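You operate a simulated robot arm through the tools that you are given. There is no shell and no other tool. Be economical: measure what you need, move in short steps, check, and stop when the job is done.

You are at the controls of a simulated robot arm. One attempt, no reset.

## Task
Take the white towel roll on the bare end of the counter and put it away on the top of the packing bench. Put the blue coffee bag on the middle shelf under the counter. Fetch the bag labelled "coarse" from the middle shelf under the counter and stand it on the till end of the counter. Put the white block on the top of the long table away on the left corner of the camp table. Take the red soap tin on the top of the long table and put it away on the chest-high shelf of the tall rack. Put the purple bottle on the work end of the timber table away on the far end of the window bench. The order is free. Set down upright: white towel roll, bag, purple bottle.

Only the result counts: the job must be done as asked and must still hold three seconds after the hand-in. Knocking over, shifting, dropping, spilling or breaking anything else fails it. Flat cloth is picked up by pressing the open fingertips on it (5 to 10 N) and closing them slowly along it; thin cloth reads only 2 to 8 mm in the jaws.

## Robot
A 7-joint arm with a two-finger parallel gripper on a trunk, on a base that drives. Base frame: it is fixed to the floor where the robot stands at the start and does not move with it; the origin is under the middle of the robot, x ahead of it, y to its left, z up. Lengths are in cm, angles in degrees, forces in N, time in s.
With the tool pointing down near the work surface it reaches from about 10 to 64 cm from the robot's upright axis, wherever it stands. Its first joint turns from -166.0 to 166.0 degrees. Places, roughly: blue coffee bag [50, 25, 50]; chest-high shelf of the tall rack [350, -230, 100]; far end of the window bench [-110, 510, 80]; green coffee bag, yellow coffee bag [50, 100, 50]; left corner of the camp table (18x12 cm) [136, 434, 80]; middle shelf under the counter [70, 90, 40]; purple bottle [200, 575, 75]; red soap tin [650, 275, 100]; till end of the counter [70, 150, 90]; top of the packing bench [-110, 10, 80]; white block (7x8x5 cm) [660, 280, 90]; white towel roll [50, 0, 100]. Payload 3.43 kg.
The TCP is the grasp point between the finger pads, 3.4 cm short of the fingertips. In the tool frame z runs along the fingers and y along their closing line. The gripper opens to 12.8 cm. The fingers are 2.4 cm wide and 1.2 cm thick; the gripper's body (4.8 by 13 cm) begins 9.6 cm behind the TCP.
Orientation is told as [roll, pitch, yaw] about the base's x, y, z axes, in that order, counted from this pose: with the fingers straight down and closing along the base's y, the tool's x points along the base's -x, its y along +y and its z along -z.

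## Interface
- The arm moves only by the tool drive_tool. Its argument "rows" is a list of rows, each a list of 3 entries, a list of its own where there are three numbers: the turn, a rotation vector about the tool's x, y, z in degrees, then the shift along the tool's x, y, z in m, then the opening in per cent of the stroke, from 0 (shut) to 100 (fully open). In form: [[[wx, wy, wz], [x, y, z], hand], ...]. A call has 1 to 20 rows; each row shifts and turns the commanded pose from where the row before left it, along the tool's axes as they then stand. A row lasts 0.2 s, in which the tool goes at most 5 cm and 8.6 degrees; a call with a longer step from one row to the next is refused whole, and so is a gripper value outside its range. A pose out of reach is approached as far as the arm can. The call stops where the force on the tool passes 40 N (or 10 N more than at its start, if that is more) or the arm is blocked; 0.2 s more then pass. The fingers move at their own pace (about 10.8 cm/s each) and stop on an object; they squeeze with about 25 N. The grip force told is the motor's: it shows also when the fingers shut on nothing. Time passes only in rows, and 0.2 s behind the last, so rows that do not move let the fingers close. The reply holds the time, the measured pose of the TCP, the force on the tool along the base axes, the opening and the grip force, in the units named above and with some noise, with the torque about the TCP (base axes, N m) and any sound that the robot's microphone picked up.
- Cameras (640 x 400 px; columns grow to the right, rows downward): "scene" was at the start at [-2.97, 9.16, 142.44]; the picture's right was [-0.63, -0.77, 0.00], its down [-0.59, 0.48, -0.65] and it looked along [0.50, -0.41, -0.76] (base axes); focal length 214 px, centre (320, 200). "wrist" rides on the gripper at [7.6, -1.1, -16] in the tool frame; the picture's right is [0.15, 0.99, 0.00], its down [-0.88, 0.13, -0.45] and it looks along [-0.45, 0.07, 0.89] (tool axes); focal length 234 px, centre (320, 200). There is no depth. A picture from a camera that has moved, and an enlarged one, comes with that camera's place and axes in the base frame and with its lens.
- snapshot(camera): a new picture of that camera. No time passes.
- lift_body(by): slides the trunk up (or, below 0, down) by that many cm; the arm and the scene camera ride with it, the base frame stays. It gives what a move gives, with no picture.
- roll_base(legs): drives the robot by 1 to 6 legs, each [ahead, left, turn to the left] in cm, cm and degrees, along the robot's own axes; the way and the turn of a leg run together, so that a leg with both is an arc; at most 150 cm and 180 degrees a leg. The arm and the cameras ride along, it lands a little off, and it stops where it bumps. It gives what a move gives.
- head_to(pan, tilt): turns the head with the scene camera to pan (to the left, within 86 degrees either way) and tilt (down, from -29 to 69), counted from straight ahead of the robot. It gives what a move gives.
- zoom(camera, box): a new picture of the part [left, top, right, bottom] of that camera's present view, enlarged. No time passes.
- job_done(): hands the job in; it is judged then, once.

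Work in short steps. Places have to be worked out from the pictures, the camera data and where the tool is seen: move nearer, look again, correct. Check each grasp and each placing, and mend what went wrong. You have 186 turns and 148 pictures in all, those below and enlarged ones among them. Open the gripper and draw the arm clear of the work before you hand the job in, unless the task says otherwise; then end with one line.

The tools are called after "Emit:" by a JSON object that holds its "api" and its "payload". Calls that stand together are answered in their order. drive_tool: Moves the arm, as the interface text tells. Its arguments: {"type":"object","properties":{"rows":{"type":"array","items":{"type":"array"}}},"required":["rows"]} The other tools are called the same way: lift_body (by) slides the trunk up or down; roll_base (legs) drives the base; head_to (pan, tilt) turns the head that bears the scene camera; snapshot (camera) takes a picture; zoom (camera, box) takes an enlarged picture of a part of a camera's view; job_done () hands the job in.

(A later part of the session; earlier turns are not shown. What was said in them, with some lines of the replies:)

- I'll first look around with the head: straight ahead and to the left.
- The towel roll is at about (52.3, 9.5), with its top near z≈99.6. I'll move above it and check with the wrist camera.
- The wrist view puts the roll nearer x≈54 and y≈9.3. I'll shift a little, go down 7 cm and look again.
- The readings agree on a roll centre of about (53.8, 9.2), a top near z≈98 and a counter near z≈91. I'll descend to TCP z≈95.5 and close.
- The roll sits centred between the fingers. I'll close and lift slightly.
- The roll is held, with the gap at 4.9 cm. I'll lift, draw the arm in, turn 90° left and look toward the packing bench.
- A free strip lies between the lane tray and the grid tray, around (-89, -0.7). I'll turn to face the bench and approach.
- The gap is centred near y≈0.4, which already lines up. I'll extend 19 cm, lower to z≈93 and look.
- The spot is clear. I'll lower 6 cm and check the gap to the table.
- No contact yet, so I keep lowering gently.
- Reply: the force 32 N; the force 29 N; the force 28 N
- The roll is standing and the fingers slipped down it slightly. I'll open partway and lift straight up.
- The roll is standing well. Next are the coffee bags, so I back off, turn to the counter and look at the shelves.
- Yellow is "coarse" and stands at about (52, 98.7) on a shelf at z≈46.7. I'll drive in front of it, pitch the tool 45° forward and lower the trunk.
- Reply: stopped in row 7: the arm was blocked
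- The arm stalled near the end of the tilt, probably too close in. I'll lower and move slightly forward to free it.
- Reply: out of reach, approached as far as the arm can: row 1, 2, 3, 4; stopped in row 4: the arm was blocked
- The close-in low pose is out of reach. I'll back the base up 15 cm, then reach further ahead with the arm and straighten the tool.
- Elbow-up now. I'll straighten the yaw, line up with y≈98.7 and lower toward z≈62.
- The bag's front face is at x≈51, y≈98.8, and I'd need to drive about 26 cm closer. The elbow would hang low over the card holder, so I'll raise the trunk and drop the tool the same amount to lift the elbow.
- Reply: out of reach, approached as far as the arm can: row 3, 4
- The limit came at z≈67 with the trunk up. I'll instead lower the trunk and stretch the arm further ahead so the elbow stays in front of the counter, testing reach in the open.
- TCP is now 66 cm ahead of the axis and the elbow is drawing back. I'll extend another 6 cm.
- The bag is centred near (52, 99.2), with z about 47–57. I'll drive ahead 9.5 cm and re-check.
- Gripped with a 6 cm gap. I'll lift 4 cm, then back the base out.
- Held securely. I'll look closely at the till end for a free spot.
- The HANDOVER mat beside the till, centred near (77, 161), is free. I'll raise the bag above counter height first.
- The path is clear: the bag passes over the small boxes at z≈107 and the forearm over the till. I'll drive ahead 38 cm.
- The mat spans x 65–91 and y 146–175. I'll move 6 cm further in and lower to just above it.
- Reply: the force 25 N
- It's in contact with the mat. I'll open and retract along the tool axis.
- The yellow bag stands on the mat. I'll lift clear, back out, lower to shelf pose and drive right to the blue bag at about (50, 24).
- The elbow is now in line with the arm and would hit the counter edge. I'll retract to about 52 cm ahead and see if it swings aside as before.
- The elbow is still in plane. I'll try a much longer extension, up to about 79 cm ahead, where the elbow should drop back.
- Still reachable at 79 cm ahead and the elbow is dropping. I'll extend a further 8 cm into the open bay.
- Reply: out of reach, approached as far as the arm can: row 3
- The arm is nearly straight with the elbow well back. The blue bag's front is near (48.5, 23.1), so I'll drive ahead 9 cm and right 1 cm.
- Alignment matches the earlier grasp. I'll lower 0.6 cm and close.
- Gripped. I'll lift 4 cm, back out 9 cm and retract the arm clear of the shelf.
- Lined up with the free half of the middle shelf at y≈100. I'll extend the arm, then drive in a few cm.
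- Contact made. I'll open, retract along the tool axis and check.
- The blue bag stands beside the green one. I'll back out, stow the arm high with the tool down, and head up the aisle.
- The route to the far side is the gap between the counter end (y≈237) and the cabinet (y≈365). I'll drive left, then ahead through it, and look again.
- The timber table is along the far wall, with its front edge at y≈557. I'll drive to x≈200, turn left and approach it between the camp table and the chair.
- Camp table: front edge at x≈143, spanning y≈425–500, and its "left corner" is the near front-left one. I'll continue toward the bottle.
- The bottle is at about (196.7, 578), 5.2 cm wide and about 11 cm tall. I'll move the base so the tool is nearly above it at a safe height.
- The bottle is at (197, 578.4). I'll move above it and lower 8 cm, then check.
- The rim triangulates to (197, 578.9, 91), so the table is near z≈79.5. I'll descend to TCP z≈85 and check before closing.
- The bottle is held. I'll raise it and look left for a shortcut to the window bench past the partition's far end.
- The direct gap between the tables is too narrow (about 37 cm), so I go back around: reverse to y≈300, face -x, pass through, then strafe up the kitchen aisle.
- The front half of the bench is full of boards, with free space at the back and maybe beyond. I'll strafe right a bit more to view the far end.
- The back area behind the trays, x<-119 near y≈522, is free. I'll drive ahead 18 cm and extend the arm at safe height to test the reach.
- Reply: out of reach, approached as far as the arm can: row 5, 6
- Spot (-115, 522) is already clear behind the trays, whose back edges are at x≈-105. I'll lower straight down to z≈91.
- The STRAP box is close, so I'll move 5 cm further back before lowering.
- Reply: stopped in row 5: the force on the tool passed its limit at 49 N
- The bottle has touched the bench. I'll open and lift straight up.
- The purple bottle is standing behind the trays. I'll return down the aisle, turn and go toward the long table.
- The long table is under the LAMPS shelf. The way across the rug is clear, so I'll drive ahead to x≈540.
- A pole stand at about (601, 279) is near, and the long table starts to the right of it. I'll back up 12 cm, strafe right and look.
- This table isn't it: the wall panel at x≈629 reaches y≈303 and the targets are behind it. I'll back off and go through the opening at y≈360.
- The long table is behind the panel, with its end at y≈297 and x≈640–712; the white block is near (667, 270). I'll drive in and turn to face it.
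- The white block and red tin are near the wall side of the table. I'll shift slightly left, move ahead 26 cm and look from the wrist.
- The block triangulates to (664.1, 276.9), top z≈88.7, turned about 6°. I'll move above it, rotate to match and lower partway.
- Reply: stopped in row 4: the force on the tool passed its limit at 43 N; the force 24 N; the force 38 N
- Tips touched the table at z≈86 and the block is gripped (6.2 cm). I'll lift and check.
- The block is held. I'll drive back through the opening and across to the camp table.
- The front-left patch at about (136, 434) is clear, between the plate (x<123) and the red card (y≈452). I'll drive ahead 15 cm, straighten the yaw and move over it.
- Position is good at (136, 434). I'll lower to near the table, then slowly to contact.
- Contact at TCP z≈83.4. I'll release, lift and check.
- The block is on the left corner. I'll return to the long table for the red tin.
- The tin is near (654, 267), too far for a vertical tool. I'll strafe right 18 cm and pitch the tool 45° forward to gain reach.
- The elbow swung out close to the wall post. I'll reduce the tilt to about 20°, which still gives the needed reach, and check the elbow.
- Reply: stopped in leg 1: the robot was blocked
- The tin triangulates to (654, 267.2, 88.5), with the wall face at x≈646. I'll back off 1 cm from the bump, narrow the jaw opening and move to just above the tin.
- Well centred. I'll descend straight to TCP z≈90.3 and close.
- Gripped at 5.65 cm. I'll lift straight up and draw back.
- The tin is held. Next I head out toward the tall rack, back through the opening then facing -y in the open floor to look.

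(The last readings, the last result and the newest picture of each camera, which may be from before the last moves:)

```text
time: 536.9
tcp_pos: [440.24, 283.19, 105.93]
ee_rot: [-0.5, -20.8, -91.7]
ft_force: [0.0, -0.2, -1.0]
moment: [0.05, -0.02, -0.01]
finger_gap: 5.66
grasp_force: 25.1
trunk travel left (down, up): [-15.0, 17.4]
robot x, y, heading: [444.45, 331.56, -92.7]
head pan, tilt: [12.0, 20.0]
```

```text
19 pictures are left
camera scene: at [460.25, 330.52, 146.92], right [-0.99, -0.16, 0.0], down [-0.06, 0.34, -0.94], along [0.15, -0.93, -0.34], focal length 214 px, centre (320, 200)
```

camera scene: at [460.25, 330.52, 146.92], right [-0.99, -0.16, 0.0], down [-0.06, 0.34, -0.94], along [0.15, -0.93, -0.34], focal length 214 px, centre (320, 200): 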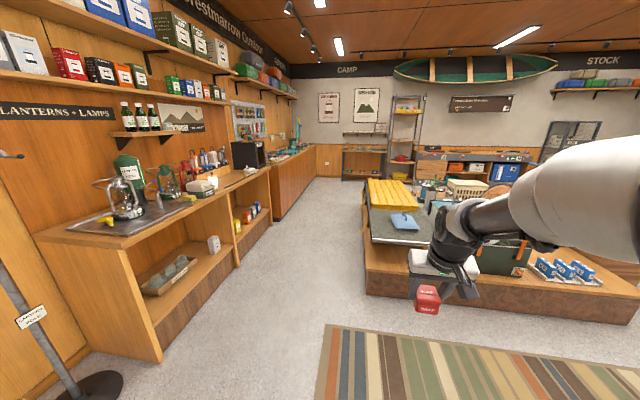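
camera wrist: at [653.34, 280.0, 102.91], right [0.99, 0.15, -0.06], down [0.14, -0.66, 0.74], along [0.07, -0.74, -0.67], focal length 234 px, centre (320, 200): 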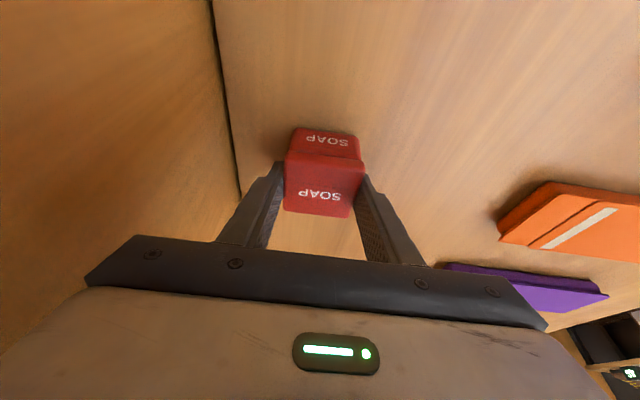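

The tall rack stands against the far wall near (340, -235). I'll take the aisle at x≈507 between the display platform and the lamp table.

Emit:
{"api": "roll_base", "payload": {"legs": [[0, 0, 2.7], [0, 63, 0], [130, 0, 0], [130, 0, 0], [100, 0, 0]]}}

Emit:
{"api": "head_to", "payload": {"pan": -25, "tilt": 18}}

Emit:
{"api": "snapshot", "payload": {"camera": "scene"}}

```text
time: 561.1
tcp_pos: [496.88, -79.84, 105.95]
ee_rot: [-0.6, -20.7, -90.5]
ft_force: [0.2, -0.1, -1.7]
moment: [0.02, -0.01, 0.04]
finger_gap: 5.64
grasp_force: 25.5
trunk travel left (down, up): [-15.0, 17.4]
robot x, y, heading: [500.02, -31.45, -91.3]
head pan, tilt: [12.0, 20.0]
```

```text
time: 562.2
tcp_pos: [496.88, -79.84, 106.02]
ee_rot: [-0.5, -20.6, -90.5]
ft_force: [0.0, -0.4, -0.8]
moment: [-0.04, 0.0, 0.01]
finger_gap: 5.63
grasp_force: 24.6
trunk travel left (down, up): [-15.0, 17.4]
robot x, y, heading: [499.96, -31.49, -91.4]
head pan, tilt: [-25.0, 18.0]
```

```text
18 pictures are left
camera scene: at [509.93, -31.39, 147.26], right [-0.9, 0.44, 0.0], down [0.14, 0.28, -0.95], along [-0.42, -0.85, -0.31], focal length 214 px, centre (320, 200)
```

scene: 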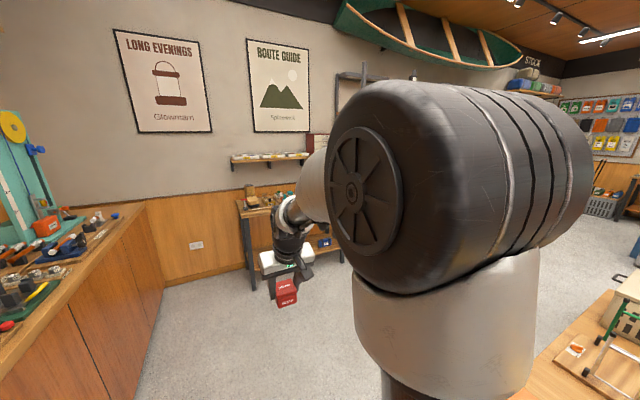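

Emit:
{"api": "roll_base", "payload": {"legs": [[0, 0, 1.4], [95, 0, 0]]}}

Emit:
{"api": "head_to", "payload": {"pan": -80, "tilt": 25}}

Emit:
{"api": "snapshot", "payload": {"camera": "scene"}}

```text
time: 567.5
tcp_pos: [499.12, -174.29, 106.0]
ee_rot: [-0.5, -20.7, -88.4]
ft_force: [-0.8, 0.4, -0.6]
moment: [-0.01, -0.01, 0.0]
finger_gap: 5.64
grasp_force: 24.9
trunk travel left (down, up): [-15.0, 17.4]
robot x, y, heading: [500.41, -126.11, -89.4]
head pan, tilt: [-25.0, 18.0]
```

```text
time: 568.7
tcp_pos: [499.13, -174.21, 105.89]
ee_rot: [-0.5, -20.8, -88.4]
ft_force: [0.6, 0.3, -1.4]
moment: [-0.02, 0.02, 0.01]
finger_gap: 5.63
grasp_force: 25.5
trunk travel left (down, up): [-15.0, 17.4]
robot x, y, heading: [500.27, -126.18, -89.2]
head pan, tilt: [-80.0, 25.0]
```

```text
17 pictures are left
camera scene: at [505.25, -118.5, 146.12], right [-0.19, 0.98, 0.0], down [0.42, 0.08, -0.91], along [-0.89, -0.17, -0.42], focal length 214 px, centre (320, 200)
```

scene: 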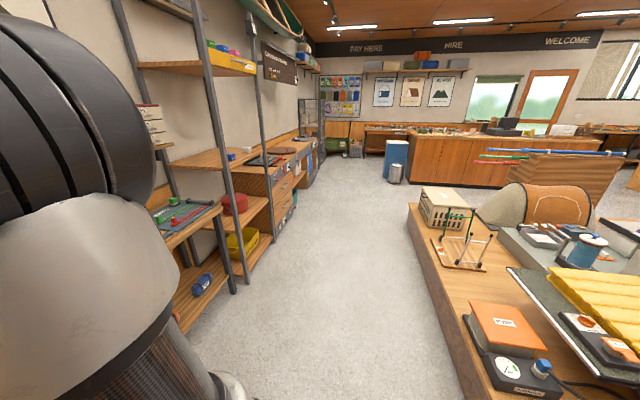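

The rack spans x≈315–388 with its front at y≈-210 and shelves near z≈77, ≈107 and ≈157; the middle one is the chest-high shelf. I'll strafe right in front of it.

Emit:
{"api": "roll_base", "payload": {"legs": [[0, -75, 0], [0, -72, -0.7]]}}

Emit:
{"api": "head_to", "payload": {"pan": 0, "tilt": 25}}

Emit:
{"api": "snapshot", "payload": {"camera": "scene"}}

Emit:
{"api": "snapshot", "payload": {"camera": "wrist"}}

```text
time: 583.2
tcp_pos: [353.23, -177.11, 105.92]
ee_rot: [-0.5, -20.7, -88.2]
ft_force: [0.2, -0.3, -1.5]
moment: [0.02, -0.03, 0.01]
finger_gap: 5.63
grasp_force: 24.6
trunk travel left (down, up): [-15.0, 17.4]
robot x, y, heading: [354.04, -129.22, -89.2]
head pan, tilt: [-80.0, 25.0]
```

```text
time: 584.7
tcp_pos: [353.2, -177.07, 105.96]
ee_rot: [-0.6, -20.7, -88.2]
ft_force: [-1.3, -0.1, -1.5]
moment: [-0.02, 0.02, 0.01]
finger_gap: 5.63
grasp_force: 25.1
trunk travel left (down, up): [-15.0, 17.4]
robot x, y, heading: [354.93, -128.71, -89.1]
head pan, tilt: [0.0, 25.0]
```

```text
16 pictures are left
camera scene: at [368.34, -128.82, 146.12], right [-1.0, -0.01, 0.0], down [-0.01, 0.42, -0.91], along [0.01, -0.91, -0.42], focal length 214 px, centre (320, 200)
```

scene: 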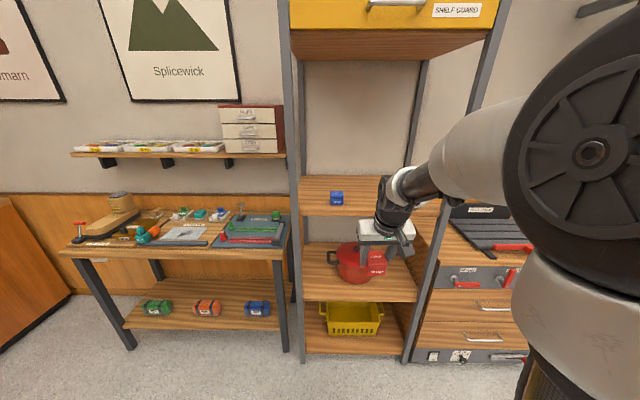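

```text
15 pictures are left
camera wrist: at [351.89, -164.26, 118.16], right [0.98, 0.16, -0.06], down [0.15, -0.66, 0.74], along [0.08, -0.73, -0.67], focal length 234 px, centre (320, 200)
```

wrist: 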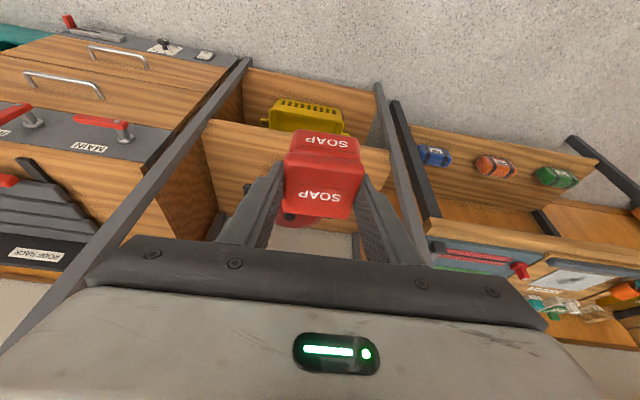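

The chest-high shelf holds a small blue item at x≈360, and x≈342 is free. I'll raise the tool 11 cm, shift to x≈342 and drive partway in.

Emit:
{"api": "drive_tool", "payload": {"rows": [[[0, 0, 0], [-0.0128, -0.02, -0.0343], 20], [[0, 0, 0], [-0.0128, -0.02, -0.0343], 20], [[0, 0, 0], [-0.0128, -0.02, -0.0343], 20], [[0, 0, 0], [0, -0.025, 0], 20], [[0, 0, 0], [0, -0.025, 0], 20], [[0, 0, 0], [0, 0, 0], 20]]}}

Emit:
{"api": "roll_base", "payload": {"legs": [[20, 0, -0.8]]}}

Emit:
{"api": "snapshot", "payload": {"camera": "scene"}}

Emit:
{"api": "snapshot", "payload": {"camera": "wrist"}}

```text
time: 586.1
tcp_pos: [342.17, -177.4, 117.11]
ee_rot: [-0.4, -20.7, -88.2]
ft_force: [0.6, -0.4, -0.9]
moment: [0.04, -0.02, 0.05]
finger_gap: 5.64
grasp_force: 24.8
trunk travel left (down, up): [-15.0, 17.4]
robot x, y, heading: [354.18, -129.02, -89.2]
head pan, tilt: [0.0, 25.0]
```

```text
time: 587.7
tcp_pos: [341.48, -196.7, 117.08]
ee_rot: [-0.4, -20.6, -89.5]
ft_force: [-0.9, 0.4, -0.9]
moment: [0.01, 0.0, 0.0]
finger_gap: 5.66
grasp_force: 25.3
trunk travel left (down, up): [-15.0, 17.4]
robot x, y, heading: [354.4, -148.64, -90.2]
head pan, tilt: [0.0, 25.0]
```

```text
14 pictures are left
camera scene: at [368.41, -148.84, 146.12], right [-1.0, 0.01, 0.0], down [0.0, 0.42, -0.91], along [0.0, -0.91, -0.42], focal length 214 px, centre (320, 200)
```

scene: 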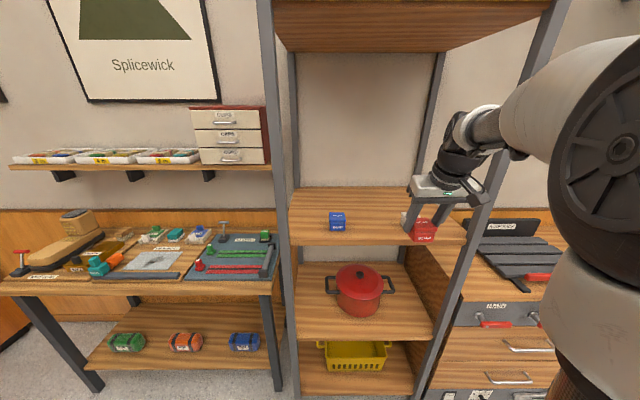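

```text
13 pictures are left
camera wrist: at [340.38, -184.09, 129.32], right [0.99, 0.14, -0.06], down [0.14, -0.66, 0.74], along [0.07, -0.74, -0.67], focal length 234 px, centre (320, 200)
```

wrist: 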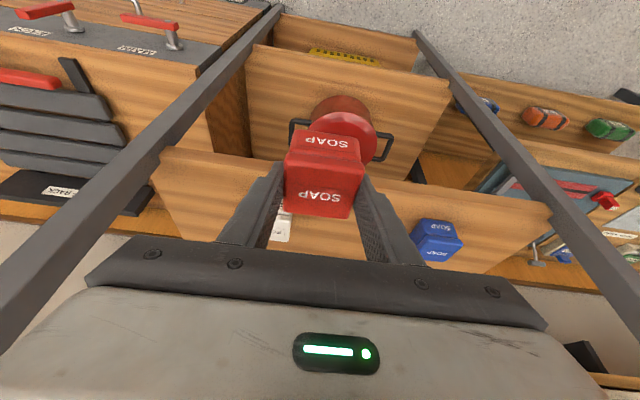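

Emit:
{"api": "zoom", "payload": {"camera": "scene", "box": [280, 160, 500, 270]}}

```text
2.91 times, centred on (390, 215) of scene
camera zoom: at [368.41, -148.84, 146.12], right [-1.0, 0.01, 0.0], down [0.0, 0.42, -0.91], along [0.0, -0.91, -0.42], focal length 624 px, centre (116, 156)
```

zoom: 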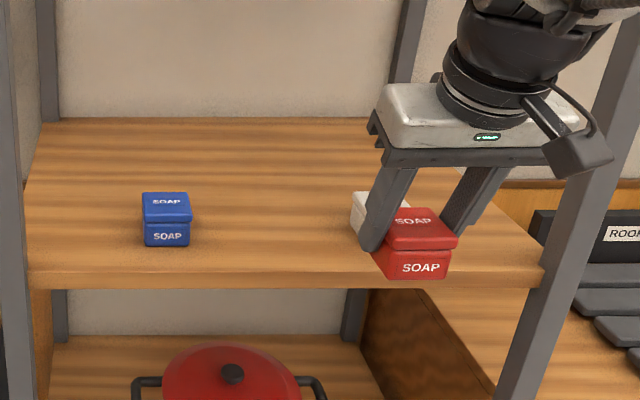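

A white tin already stands at about (340, -210) and the blue one at (363, -209). I'll place the red one midway at x≈351.6 on the shelf (z≈109), shifting sideways first.

Emit:
{"api": "drive_tool", "payload": {"rows": [[[0, 0, 0], [0, 0.034, 0], 20], [[0, 0, 0], [0, 0.034, 0], 20], [[0, 0, 0], [0, 0.033, 0], 20], [[0, 0, 0], [0, 0, 0], 20]]}}

Emit:
{"api": "snapshot", "payload": {"camera": "wrist"}}

```text
time: 588.7
tcp_pos: [351.75, -196.68, 116.9]
ee_rot: [-0.5, -20.7, -89.3]
ft_force: [-0.5, 0.1, -1.2]
moment: [0.0, 0.0, 0.02]
finger_gap: 5.65
grasp_force: 24.4
trunk travel left (down, up): [-15.0, 17.4]
robot x, y, heading: [354.52, -148.64, -90.4]
head pan, tilt: [0.0, 25.0]
```

```text
11 pictures are left
camera wrist: at [350.64, -183.97, 129.14], right [0.99, 0.14, -0.06], down [0.14, -0.66, 0.74], along [0.07, -0.74, -0.67], focal length 234 px, centre (320, 200)
```

wrist: 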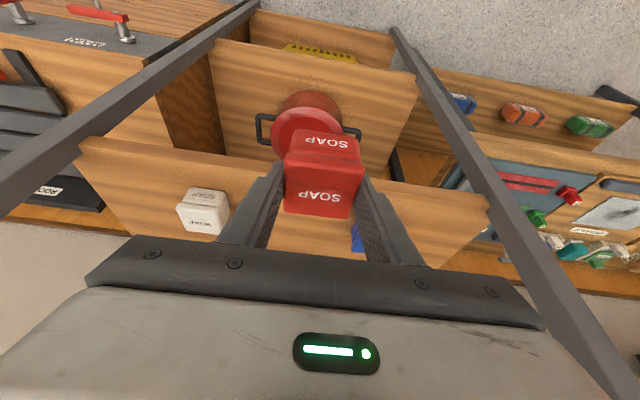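

The gap between the tins runs about x 342.4–357, so I'll centre at 349.8, move in to y≈-206.5 and verify.

Emit:
{"api": "drive_tool", "payload": {"rows": [[[0, 0, 0], [-0.03, -0.01, 0.011], 20], [[0, 0, 0], [-0.03, -0.01, 0.011], 20], [[0, 0, 0], [-0.032, 0, 0.0115], 20], [[0, 0, 0], [0, 0, 0], 20]]}}

Emit:
{"api": "snapshot", "payload": {"camera": "wrist"}}

Emit:
{"api": "zoom", "payload": {"camera": "scene", "box": [280, 150, 480, 270]}}

```text
time: 589.7
tcp_pos: [349.79, -206.54, 117.05]
ee_rot: [-0.5, -20.7, -89.4]
ft_force: [0.5, -0.2, -0.9]
moment: [0.02, 0.02, 0.03]
finger_gap: 5.63
grasp_force: 25.1
trunk travel left (down, up): [-15.0, 17.4]
robot x, y, heading: [354.3, -148.78, -89.9]
head pan, tilt: [0.0, 25.0]
```

```text
10 pictures are left
camera wrist: at [348.68, -193.71, 129.33], right [0.99, 0.14, -0.06], down [0.14, -0.66, 0.74], along [0.07, -0.74, -0.67], focal length 234 px, centre (320, 200)
```

wrist: 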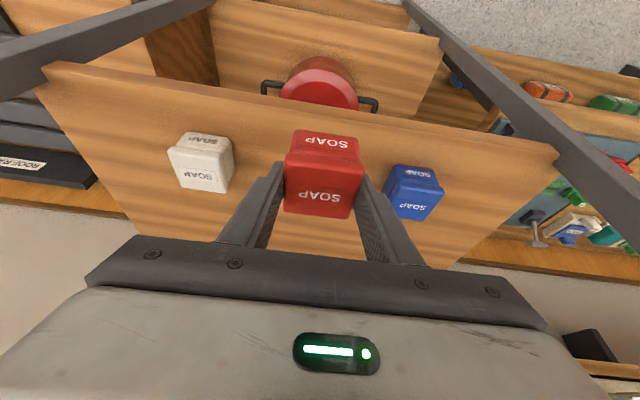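

```text
3.20 times, centred on (380, 210) of scene
camera zoom: at [368.42, -148.87, 146.12], right [-1.0, 0.01, 0.0], down [0.0, 0.42, -0.91], along [0.0, -0.91, -0.42], focal length 686 px, centre (128, 168)
```

zoom: 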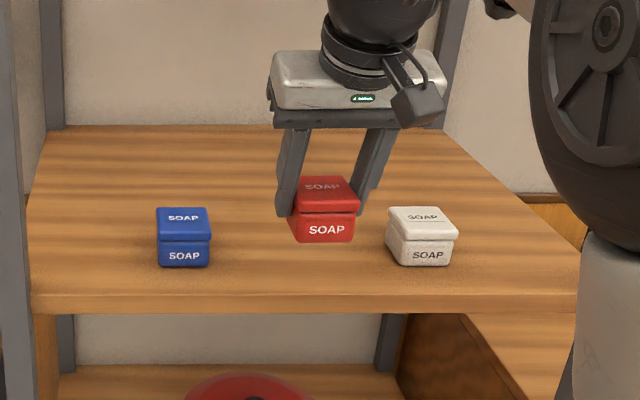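

Nicely centred between the tins. I'll lower slowly to contact.

Emit:
{"api": "drive_tool", "payload": {"rows": [[[0, 0, 0], [0.0068, 0, 0.0188], 20], [[0, 0, 0], [0.0017, 0, 0.0047], 20], [[0, 0, 0], [0, 0, 0], 20]]}}

Emit:
{"api": "drive_tool", "payload": {"rows": [[[0, 0, 0], [0.0014, 0, 0.0038], 20], [[0, 0, 0], [0, 0, 0], 20]]}}

```text
time: 590.5
tcp_pos: [349.59, -206.69, 114.65]
ee_rot: [-0.6, -20.7, -89.4]
ft_force: [1.0, 0.8, -1.1]
moment: [-0.02, 0.03, 0.0]
finger_gap: 5.63
grasp_force: 25.3
trunk travel left (down, up): [-15.0, 17.4]
robot x, y, heading: [354.68, -148.67, -90.5]
head pan, tilt: [0.0, 25.0]
```

```text
time: 591.1
tcp_pos: [349.45, -206.59, 114.22]
ee_rot: [-0.5, -20.7, -89.3]
ft_force: [0.3, 0.5, -1.2]
moment: [0.03, 0.02, 0.01]
finger_gap: 5.64
grasp_force: 25.1
trunk travel left (down, up): [-15.0, 17.4]
robot x, y, heading: [354.54, -148.53, -90.0]
head pan, tilt: [0.0, 25.0]
```

Emit:
{"api": "drive_tool", "payload": {"rows": [[[0, 0, 0], [0.0014, 0, 0.0038], 20], [[0, 0, 0], [0, 0, 0], 20]]}}

Emit:
{"api": "drive_tool", "payload": {"rows": [[[0, 0, 0], [0.0014, 0, 0.0038], 20], [[0, 0, 0], [0, 0, 0], 20]]}}

Emit:
{"api": "zoom", "payload": {"camera": "scene", "box": [280, 150, 480, 270]}}

```text
time: 591.7
tcp_pos: [349.64, -206.56, 113.79]
ee_rot: [-0.4, -20.7, -89.4]
ft_force: [0.4, 0.2, -1.0]
moment: [0.03, 0.04, 0.01]
finger_gap: 5.63
grasp_force: 25.1
trunk travel left (down, up): [-15.0, 17.4]
robot x, y, heading: [354.36, -148.91, -90.1]
head pan, tilt: [0.0, 25.0]
```

```text
time: 592.3
tcp_pos: [349.53, -206.58, 113.46]
ee_rot: [-0.5, -20.7, -89.4]
ft_force: [0.2, -0.1, -0.4]
moment: [-0.01, 0.0, -0.01]
finger_gap: 5.64
grasp_force: 24.6
trunk travel left (down, up): [-15.0, 17.4]
robot x, y, heading: [354.28, -148.54, -90.2]
head pan, tilt: [0.0, 25.0]
```

```text
3.20 times, centred on (380, 210) of scene
camera zoom: at [368.42, -148.85, 146.12], right [-1.0, 0.01, 0.0], down [0.0, 0.42, -0.91], along [0.0, -0.91, -0.42], focal length 686 px, centre (128, 168)
```

zoom: 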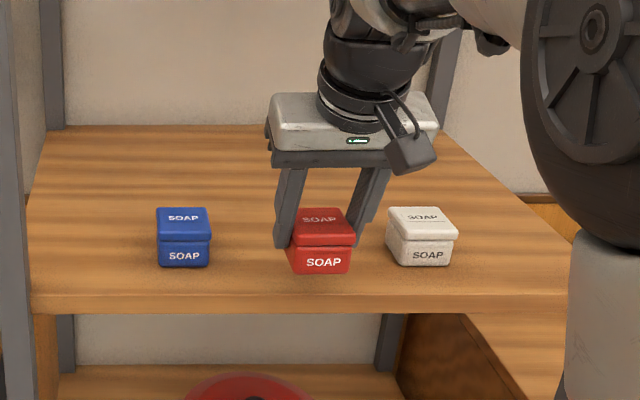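

Emit:
{"api": "drive_tool", "payload": {"rows": [[[0, 0, 0], [0.0014, 0, 0.0038], 20], [[0, 0, 0], [0, 0, 0], 20]]}}

Emit:
{"api": "drive_tool", "payload": {"rows": [[[0, 0, 0], [0.001, 0, 0.0028], 20], [[0, 0, 0], [0, 0, 0], 20]]}}

```text
time: 592.9
tcp_pos: [349.62, -206.63, 113.07]
ee_rot: [-0.5, -20.7, -89.5]
ft_force: [-0.5, -0.2, -1.8]
moment: [0.03, 0.0, -0.02]
finger_gap: 5.64
grasp_force: 24.9
trunk travel left (down, up): [-15.0, 17.4]
robot x, y, heading: [354.19, -148.66, -90.5]
head pan, tilt: [0.0, 25.0]
```

```text
time: 593.5
tcp_pos: [349.53, -206.64, 112.83]
ee_rot: [-0.5, -20.8, -89.4]
ft_force: [0.9, -0.3, -0.1]
moment: [0.01, 0.0, -0.02]
finger_gap: 5.65
grasp_force: 25.0
trunk travel left (down, up): [-15.0, 17.4]
robot x, y, heading: [354.69, -149.01, -90.4]
head pan, tilt: [0.0, 25.0]
```

Emit:
{"api": "drive_tool", "payload": {"rows": [[[0, 0, 0], [0.0014, 0, 0.0038], 20], [[0, 0, 0], [0, 0, 0], 20]]}}

Emit:
{"api": "drive_tool", "payload": {"rows": [[[0, 0, 0], [0.0014, 0, 0.0038], 20], [[0, 0, 0], [0, 0, 0], 20]]}}

```text
time: 594.1
tcp_pos: [349.55, -206.74, 112.43]
ee_rot: [-0.5, -20.7, -89.4]
ft_force: [-0.5, 0.6, -1.5]
moment: [0.0, -0.01, 0.0]
finger_gap: 5.65
grasp_force: 25.1
trunk travel left (down, up): [-15.0, 17.4]
robot x, y, heading: [354.31, -148.34, -90.3]
head pan, tilt: [0.0, 25.0]
```

```text
time: 594.7
tcp_pos: [349.59, -206.73, 111.85]
ee_rot: [-0.5, -20.7, -89.5]
ft_force: [0.3, 0.6, -1.9]
moment: [0.01, 0.01, 0.0]
finger_gap: 5.64
grasp_force: 25.6
trunk travel left (down, up): [-15.0, 17.4]
robot x, y, heading: [354.56, -148.8, -90.4]
head pan, tilt: [0.0, 25.0]
```

No contact yet, so the shelf is a bit lower than estimated. I'll shift 2 cm further back for margin and keep lowering.

Emit:
{"api": "drive_tool", "payload": {"rows": [[[0, 0, 0], [-0.0188, 0, 0.0068], 20], [[0, 0, 0], [0.0014, 0, 0.0038], 20], [[0, 0, 0], [0, 0, 0], 20]]}}

Emit:
{"api": "drive_tool", "payload": {"rows": [[[0, 0, 0], [0.0014, 0, 0.0038], 20], [[0, 0, 0], [0, 0, 0], 20]]}}

Emit:
{"api": "zoom", "payload": {"camera": "scene", "box": [280, 150, 480, 270]}}

```text
time: 595.5
tcp_pos: [349.62, -208.68, 111.62]
ee_rot: [-0.5, -20.7, -89.4]
ft_force: [-0.3, -0.2, -0.9]
moment: [0.0, -0.01, 0.0]
finger_gap: 5.66
grasp_force: 25.2
trunk travel left (down, up): [-15.0, 17.4]
robot x, y, heading: [354.36, -148.51, -90.3]
head pan, tilt: [0.0, 25.0]
```

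```text
time: 596.1
tcp_pos: [349.58, -208.72, 111.25]
ee_rot: [-0.5, -20.8, -89.3]
ft_force: [0.1, -0.3, -0.9]
moment: [0.01, 0.02, -0.01]
finger_gap: 5.61
grasp_force: 24.9
trunk travel left (down, up): [-15.0, 17.4]
robot x, y, heading: [354.6, -148.61, -90.2]
head pan, tilt: [0.0, 25.0]
```

```text
3.20 times, centred on (380, 210) of scene
camera zoom: at [368.42, -148.85, 146.12], right [-1.0, 0.01, 0.0], down [0.0, 0.42, -0.91], along [0.0, -0.91, -0.42], focal length 686 px, centre (128, 168)
```

zoom: 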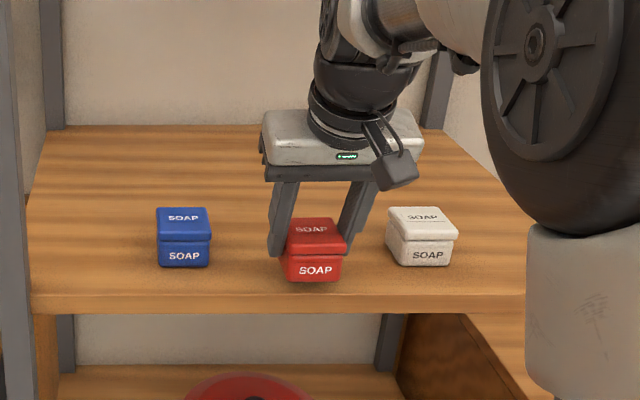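

By tin size the shelf is near z≈106 and its edge near y≈-206, so I need about 4 cm more depth. I'll rise slightly, move in 4 cm and lower again.

Emit:
{"api": "drive_tool", "payload": {"rows": [[[0, 0, 0], [-0.0017, 0, -0.0047], 20], [[0, 0, 0], [-0.0188, 0, 0.0068], 20], [[0, 0, 0], [-0.0188, 0, 0.0068], 20], [[0, 0, 0], [0.0014, 0, 0.0038], 20], [[0, 0, 0], [0, 0, 0], 20]]}}

Emit:
{"api": "drive_tool", "payload": {"rows": [[[0, 0, 0], [0.0014, 0, 0.0038], 20], [[0, 0, 0], [0, 0, 0], 20]]}}

Emit:
{"api": "zoom", "payload": {"camera": "scene", "box": [280, 150, 480, 270]}}

```text
time: 597.3
tcp_pos: [349.67, -212.76, 111.27]
ee_rot: [-0.5, -20.7, -89.4]
ft_force: [-0.8, -0.6, -2.7]
moment: [-0.01, 0.02, 0.0]
finger_gap: 5.64
grasp_force: 24.8
trunk travel left (down, up): [-15.0, 17.4]
robot x, y, heading: [354.14, -148.56, -90.4]
head pan, tilt: [0.0, 25.0]
```

```text
time: 597.9
tcp_pos: [349.69, -212.62, 110.97]
ee_rot: [-0.6, -20.7, -89.3]
ft_force: [0.2, -0.2, -0.9]
moment: [-0.02, 0.01, -0.02]
finger_gap: 5.66
grasp_force: 25.1
trunk travel left (down, up): [-15.0, 17.4]
robot x, y, heading: [354.59, -148.25, -90.3]
head pan, tilt: [0.0, 25.0]
```

```text
3.20 times, centred on (380, 210) of scene
camera zoom: at [368.42, -148.85, 146.12], right [-1.0, 0.01, 0.0], down [0.0, 0.42, -0.91], along [0.0, -0.91, -0.42], focal length 686 px, centre (128, 168)
```

zoom: 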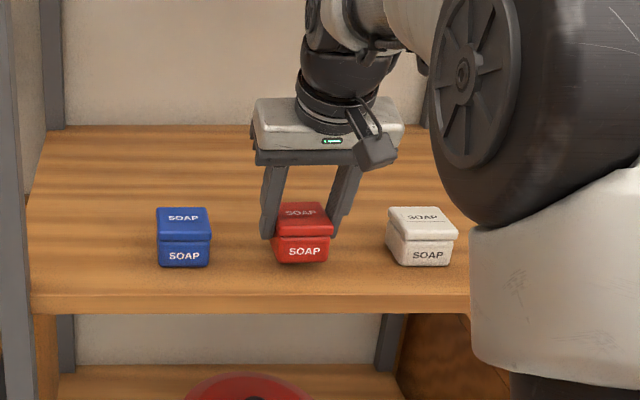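

Emit:
{"api": "drive_tool", "payload": {"rows": [[[0, 0, 0], [0.0014, 0, 0.0038], 20], [[0, 0, 0], [0, 0, 0], 20]]}}

Emit:
{"api": "drive_tool", "payload": {"rows": [[[0, 0, 0], [0.0014, 0, 0.0038], 20], [[0, 0, 0], [0, 0, 0], 20]]}}

```text
time: 598.5
tcp_pos: [349.6, -212.62, 110.4]
ee_rot: [-0.5, -20.6, -89.4]
ft_force: [0.7, -0.3, -1.4]
moment: [-0.03, -0.01, -0.03]
finger_gap: 5.63
grasp_force: 24.9
trunk travel left (down, up): [-15.0, 17.4]
robot x, y, heading: [354.12, -148.42, -90.3]
head pan, tilt: [0.0, 25.0]
```

```text
time: 599.1
tcp_pos: [349.59, -212.73, 110.15]
ee_rot: [-0.5, -20.8, -89.4]
ft_force: [1.2, 0.9, -1.2]
moment: [-0.05, 0.01, 0.02]
finger_gap: 5.63
grasp_force: 25.3
trunk travel left (down, up): [-15.0, 17.4]
robot x, y, heading: [354.64, -148.76, -90.2]
head pan, tilt: [0.0, 25.0]
```

Emit:
{"api": "drive_tool", "payload": {"rows": [[[0, 0, 0], [0.0014, 0, 0.0038], 20], [[0, 0, 0], [0, 0, 0], 20]]}}

Emit:
{"api": "drive_tool", "payload": {"rows": [[[0, 0, 0], [0.0014, 0, 0.0038], 20], [[0, 0, 0], [0, 0, 0], 20]]}}

```text
time: 599.7
tcp_pos: [349.59, -212.59, 109.79]
ee_rot: [-0.5, -20.7, -89.5]
ft_force: [-0.5, 0.6, -2.1]
moment: [-0.04, 0.03, -0.02]
finger_gap: 5.64
grasp_force: 25.0
trunk travel left (down, up): [-15.0, 17.4]
robot x, y, heading: [354.67, -148.61, -90.4]
head pan, tilt: [0.0, 25.0]
```

```text
time: 600.3
tcp_pos: [349.65, -212.69, 109.68]
ee_rot: [-0.5, -21.0, -89.3]
ft_force: [-2.0, -1.0, 17.4]
moment: [0.35, -0.05, 0.05]
finger_gap: 5.63
grasp_force: 25.1
trunk travel left (down, up): [-15.0, 17.4]
robot x, y, heading: [354.42, -148.58, -90.3]
head pan, tilt: [0.0, 25.0]
```

Contact. I'll open modestly, lift straight up, then draw back out of the rack.

Emit:
{"api": "drive_tool", "payload": {"rows": [[[0, 0, 0], [0, 0, 0], 50], [[0, 0, 0], [0, 0, 0], 58], [[0, 0, 0], [0, 0, 0], 58], [[0, 0, 0], [-0.0068, 0, -0.0188], 58], [[0, 0, 0], [-0.0137, 0, -0.0376], 58], [[0, 0, 0], [-0.0137, 0, -0.0376], 58], [[0, 0, 0], [0.0423, 0, -0.0154], 58], [[0, 0, 0], [0.0423, 0, -0.0154], 58], [[0, 0, 0], [0.0423, 0, -0.0154], 58], [[0, 0, 0], [0, 0, 0], 58]]}}

Emit:
{"api": "zoom", "payload": {"camera": "scene", "box": [280, 150, 480, 270]}}

```text
time: 602.5
tcp_pos: [349.73, -198.93, 119.1]
ee_rot: [-0.5, -20.7, -89.4]
ft_force: [-0.7, 0.3, 1.4]
moment: [0.01, -0.02, -0.01]
finger_gap: 7.43
grasp_force: 0.1
trunk travel left (down, up): [-15.0, 17.4]
robot x, y, heading: [354.26, -148.61, -89.8]
head pan, tilt: [0.0, 25.0]
```

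```text
3.20 times, centred on (380, 210) of scene
camera zoom: at [368.42, -148.81, 146.12], right [-1.0, 0.01, 0.0], down [0.0, 0.42, -0.91], along [0.0, -0.91, -0.42], focal length 686 px, centre (128, 168)
```

zoom: 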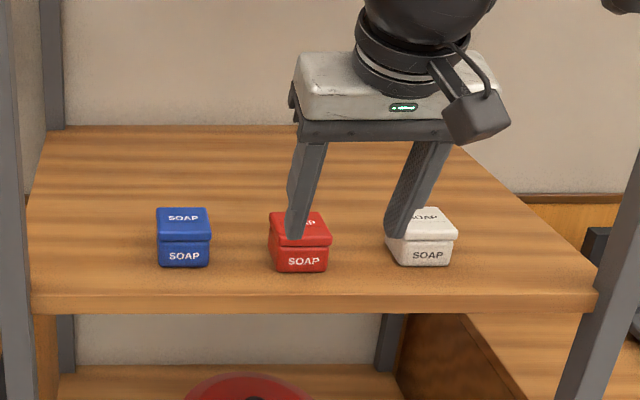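

The red tin stands between the other two. I'll open the gripper, back away from the rack and hand in.

Emit:
{"api": "roll_base", "payload": {"legs": [[-15, 0, 0]]}}

Emit:
{"api": "drive_tool", "payload": {"rows": [[[0, 0, 0], [0, 0, 0], 100], [[0, 0, 0], [0, 0, 0], 100]]}}

Emit:
{"api": "snapshot", "payload": {"camera": "scene"}}

```text
time: 603.9
tcp_pos: [349.76, -183.95, 119.07]
ee_rot: [-0.5, -20.8, -89.3]
ft_force: [0.0, -0.3, 0.5]
moment: [0.0, -0.04, 0.0]
finger_gap: 7.43
grasp_force: 0.0
trunk travel left (down, up): [-15.0, 17.4]
robot x, y, heading: [354.37, -133.83, -90.4]
head pan, tilt: [0.0, 25.0]
```

```text
time: 604.5
tcp_pos: [349.66, -184.0, 119.12]
ee_rot: [-0.5, -20.7, -89.4]
ft_force: [-0.1, 0.3, 0.1]
moment: [0.0, 0.0, -0.04]
finger_gap: 12.8
grasp_force: 0.0
trunk travel left (down, up): [-15.0, 17.4]
robot x, y, heading: [354.18, -133.69, -90.6]
head pan, tilt: [0.0, 25.0]
```

```text
4 pictures are left
camera scene: at [368.5, -133.74, 146.12], right [-1.0, 0.01, 0.0], down [0.0, 0.42, -0.91], along [0.0, -0.91, -0.42], focal length 214 px, centre (320, 200)
```

scene: 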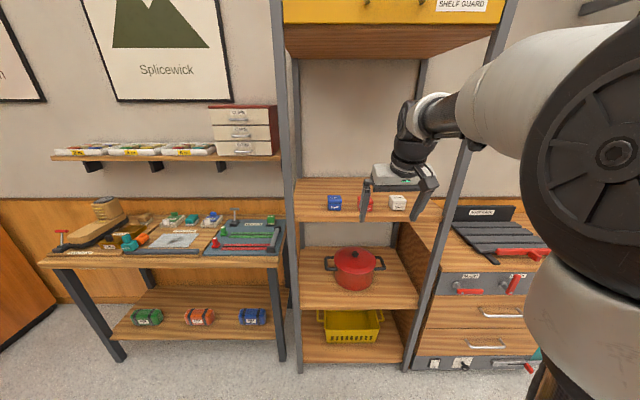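

All six items are placed, the gripper is open and the arm is clear of the rack. I'm handing in.

Emit:
{"api": "job_done", "payload": {}}

```text
The job is handed in.
```

I placed all six items as asked and handed the job in; the base bumped something lightly once at the end of the long table, and nothing I could see had moved.
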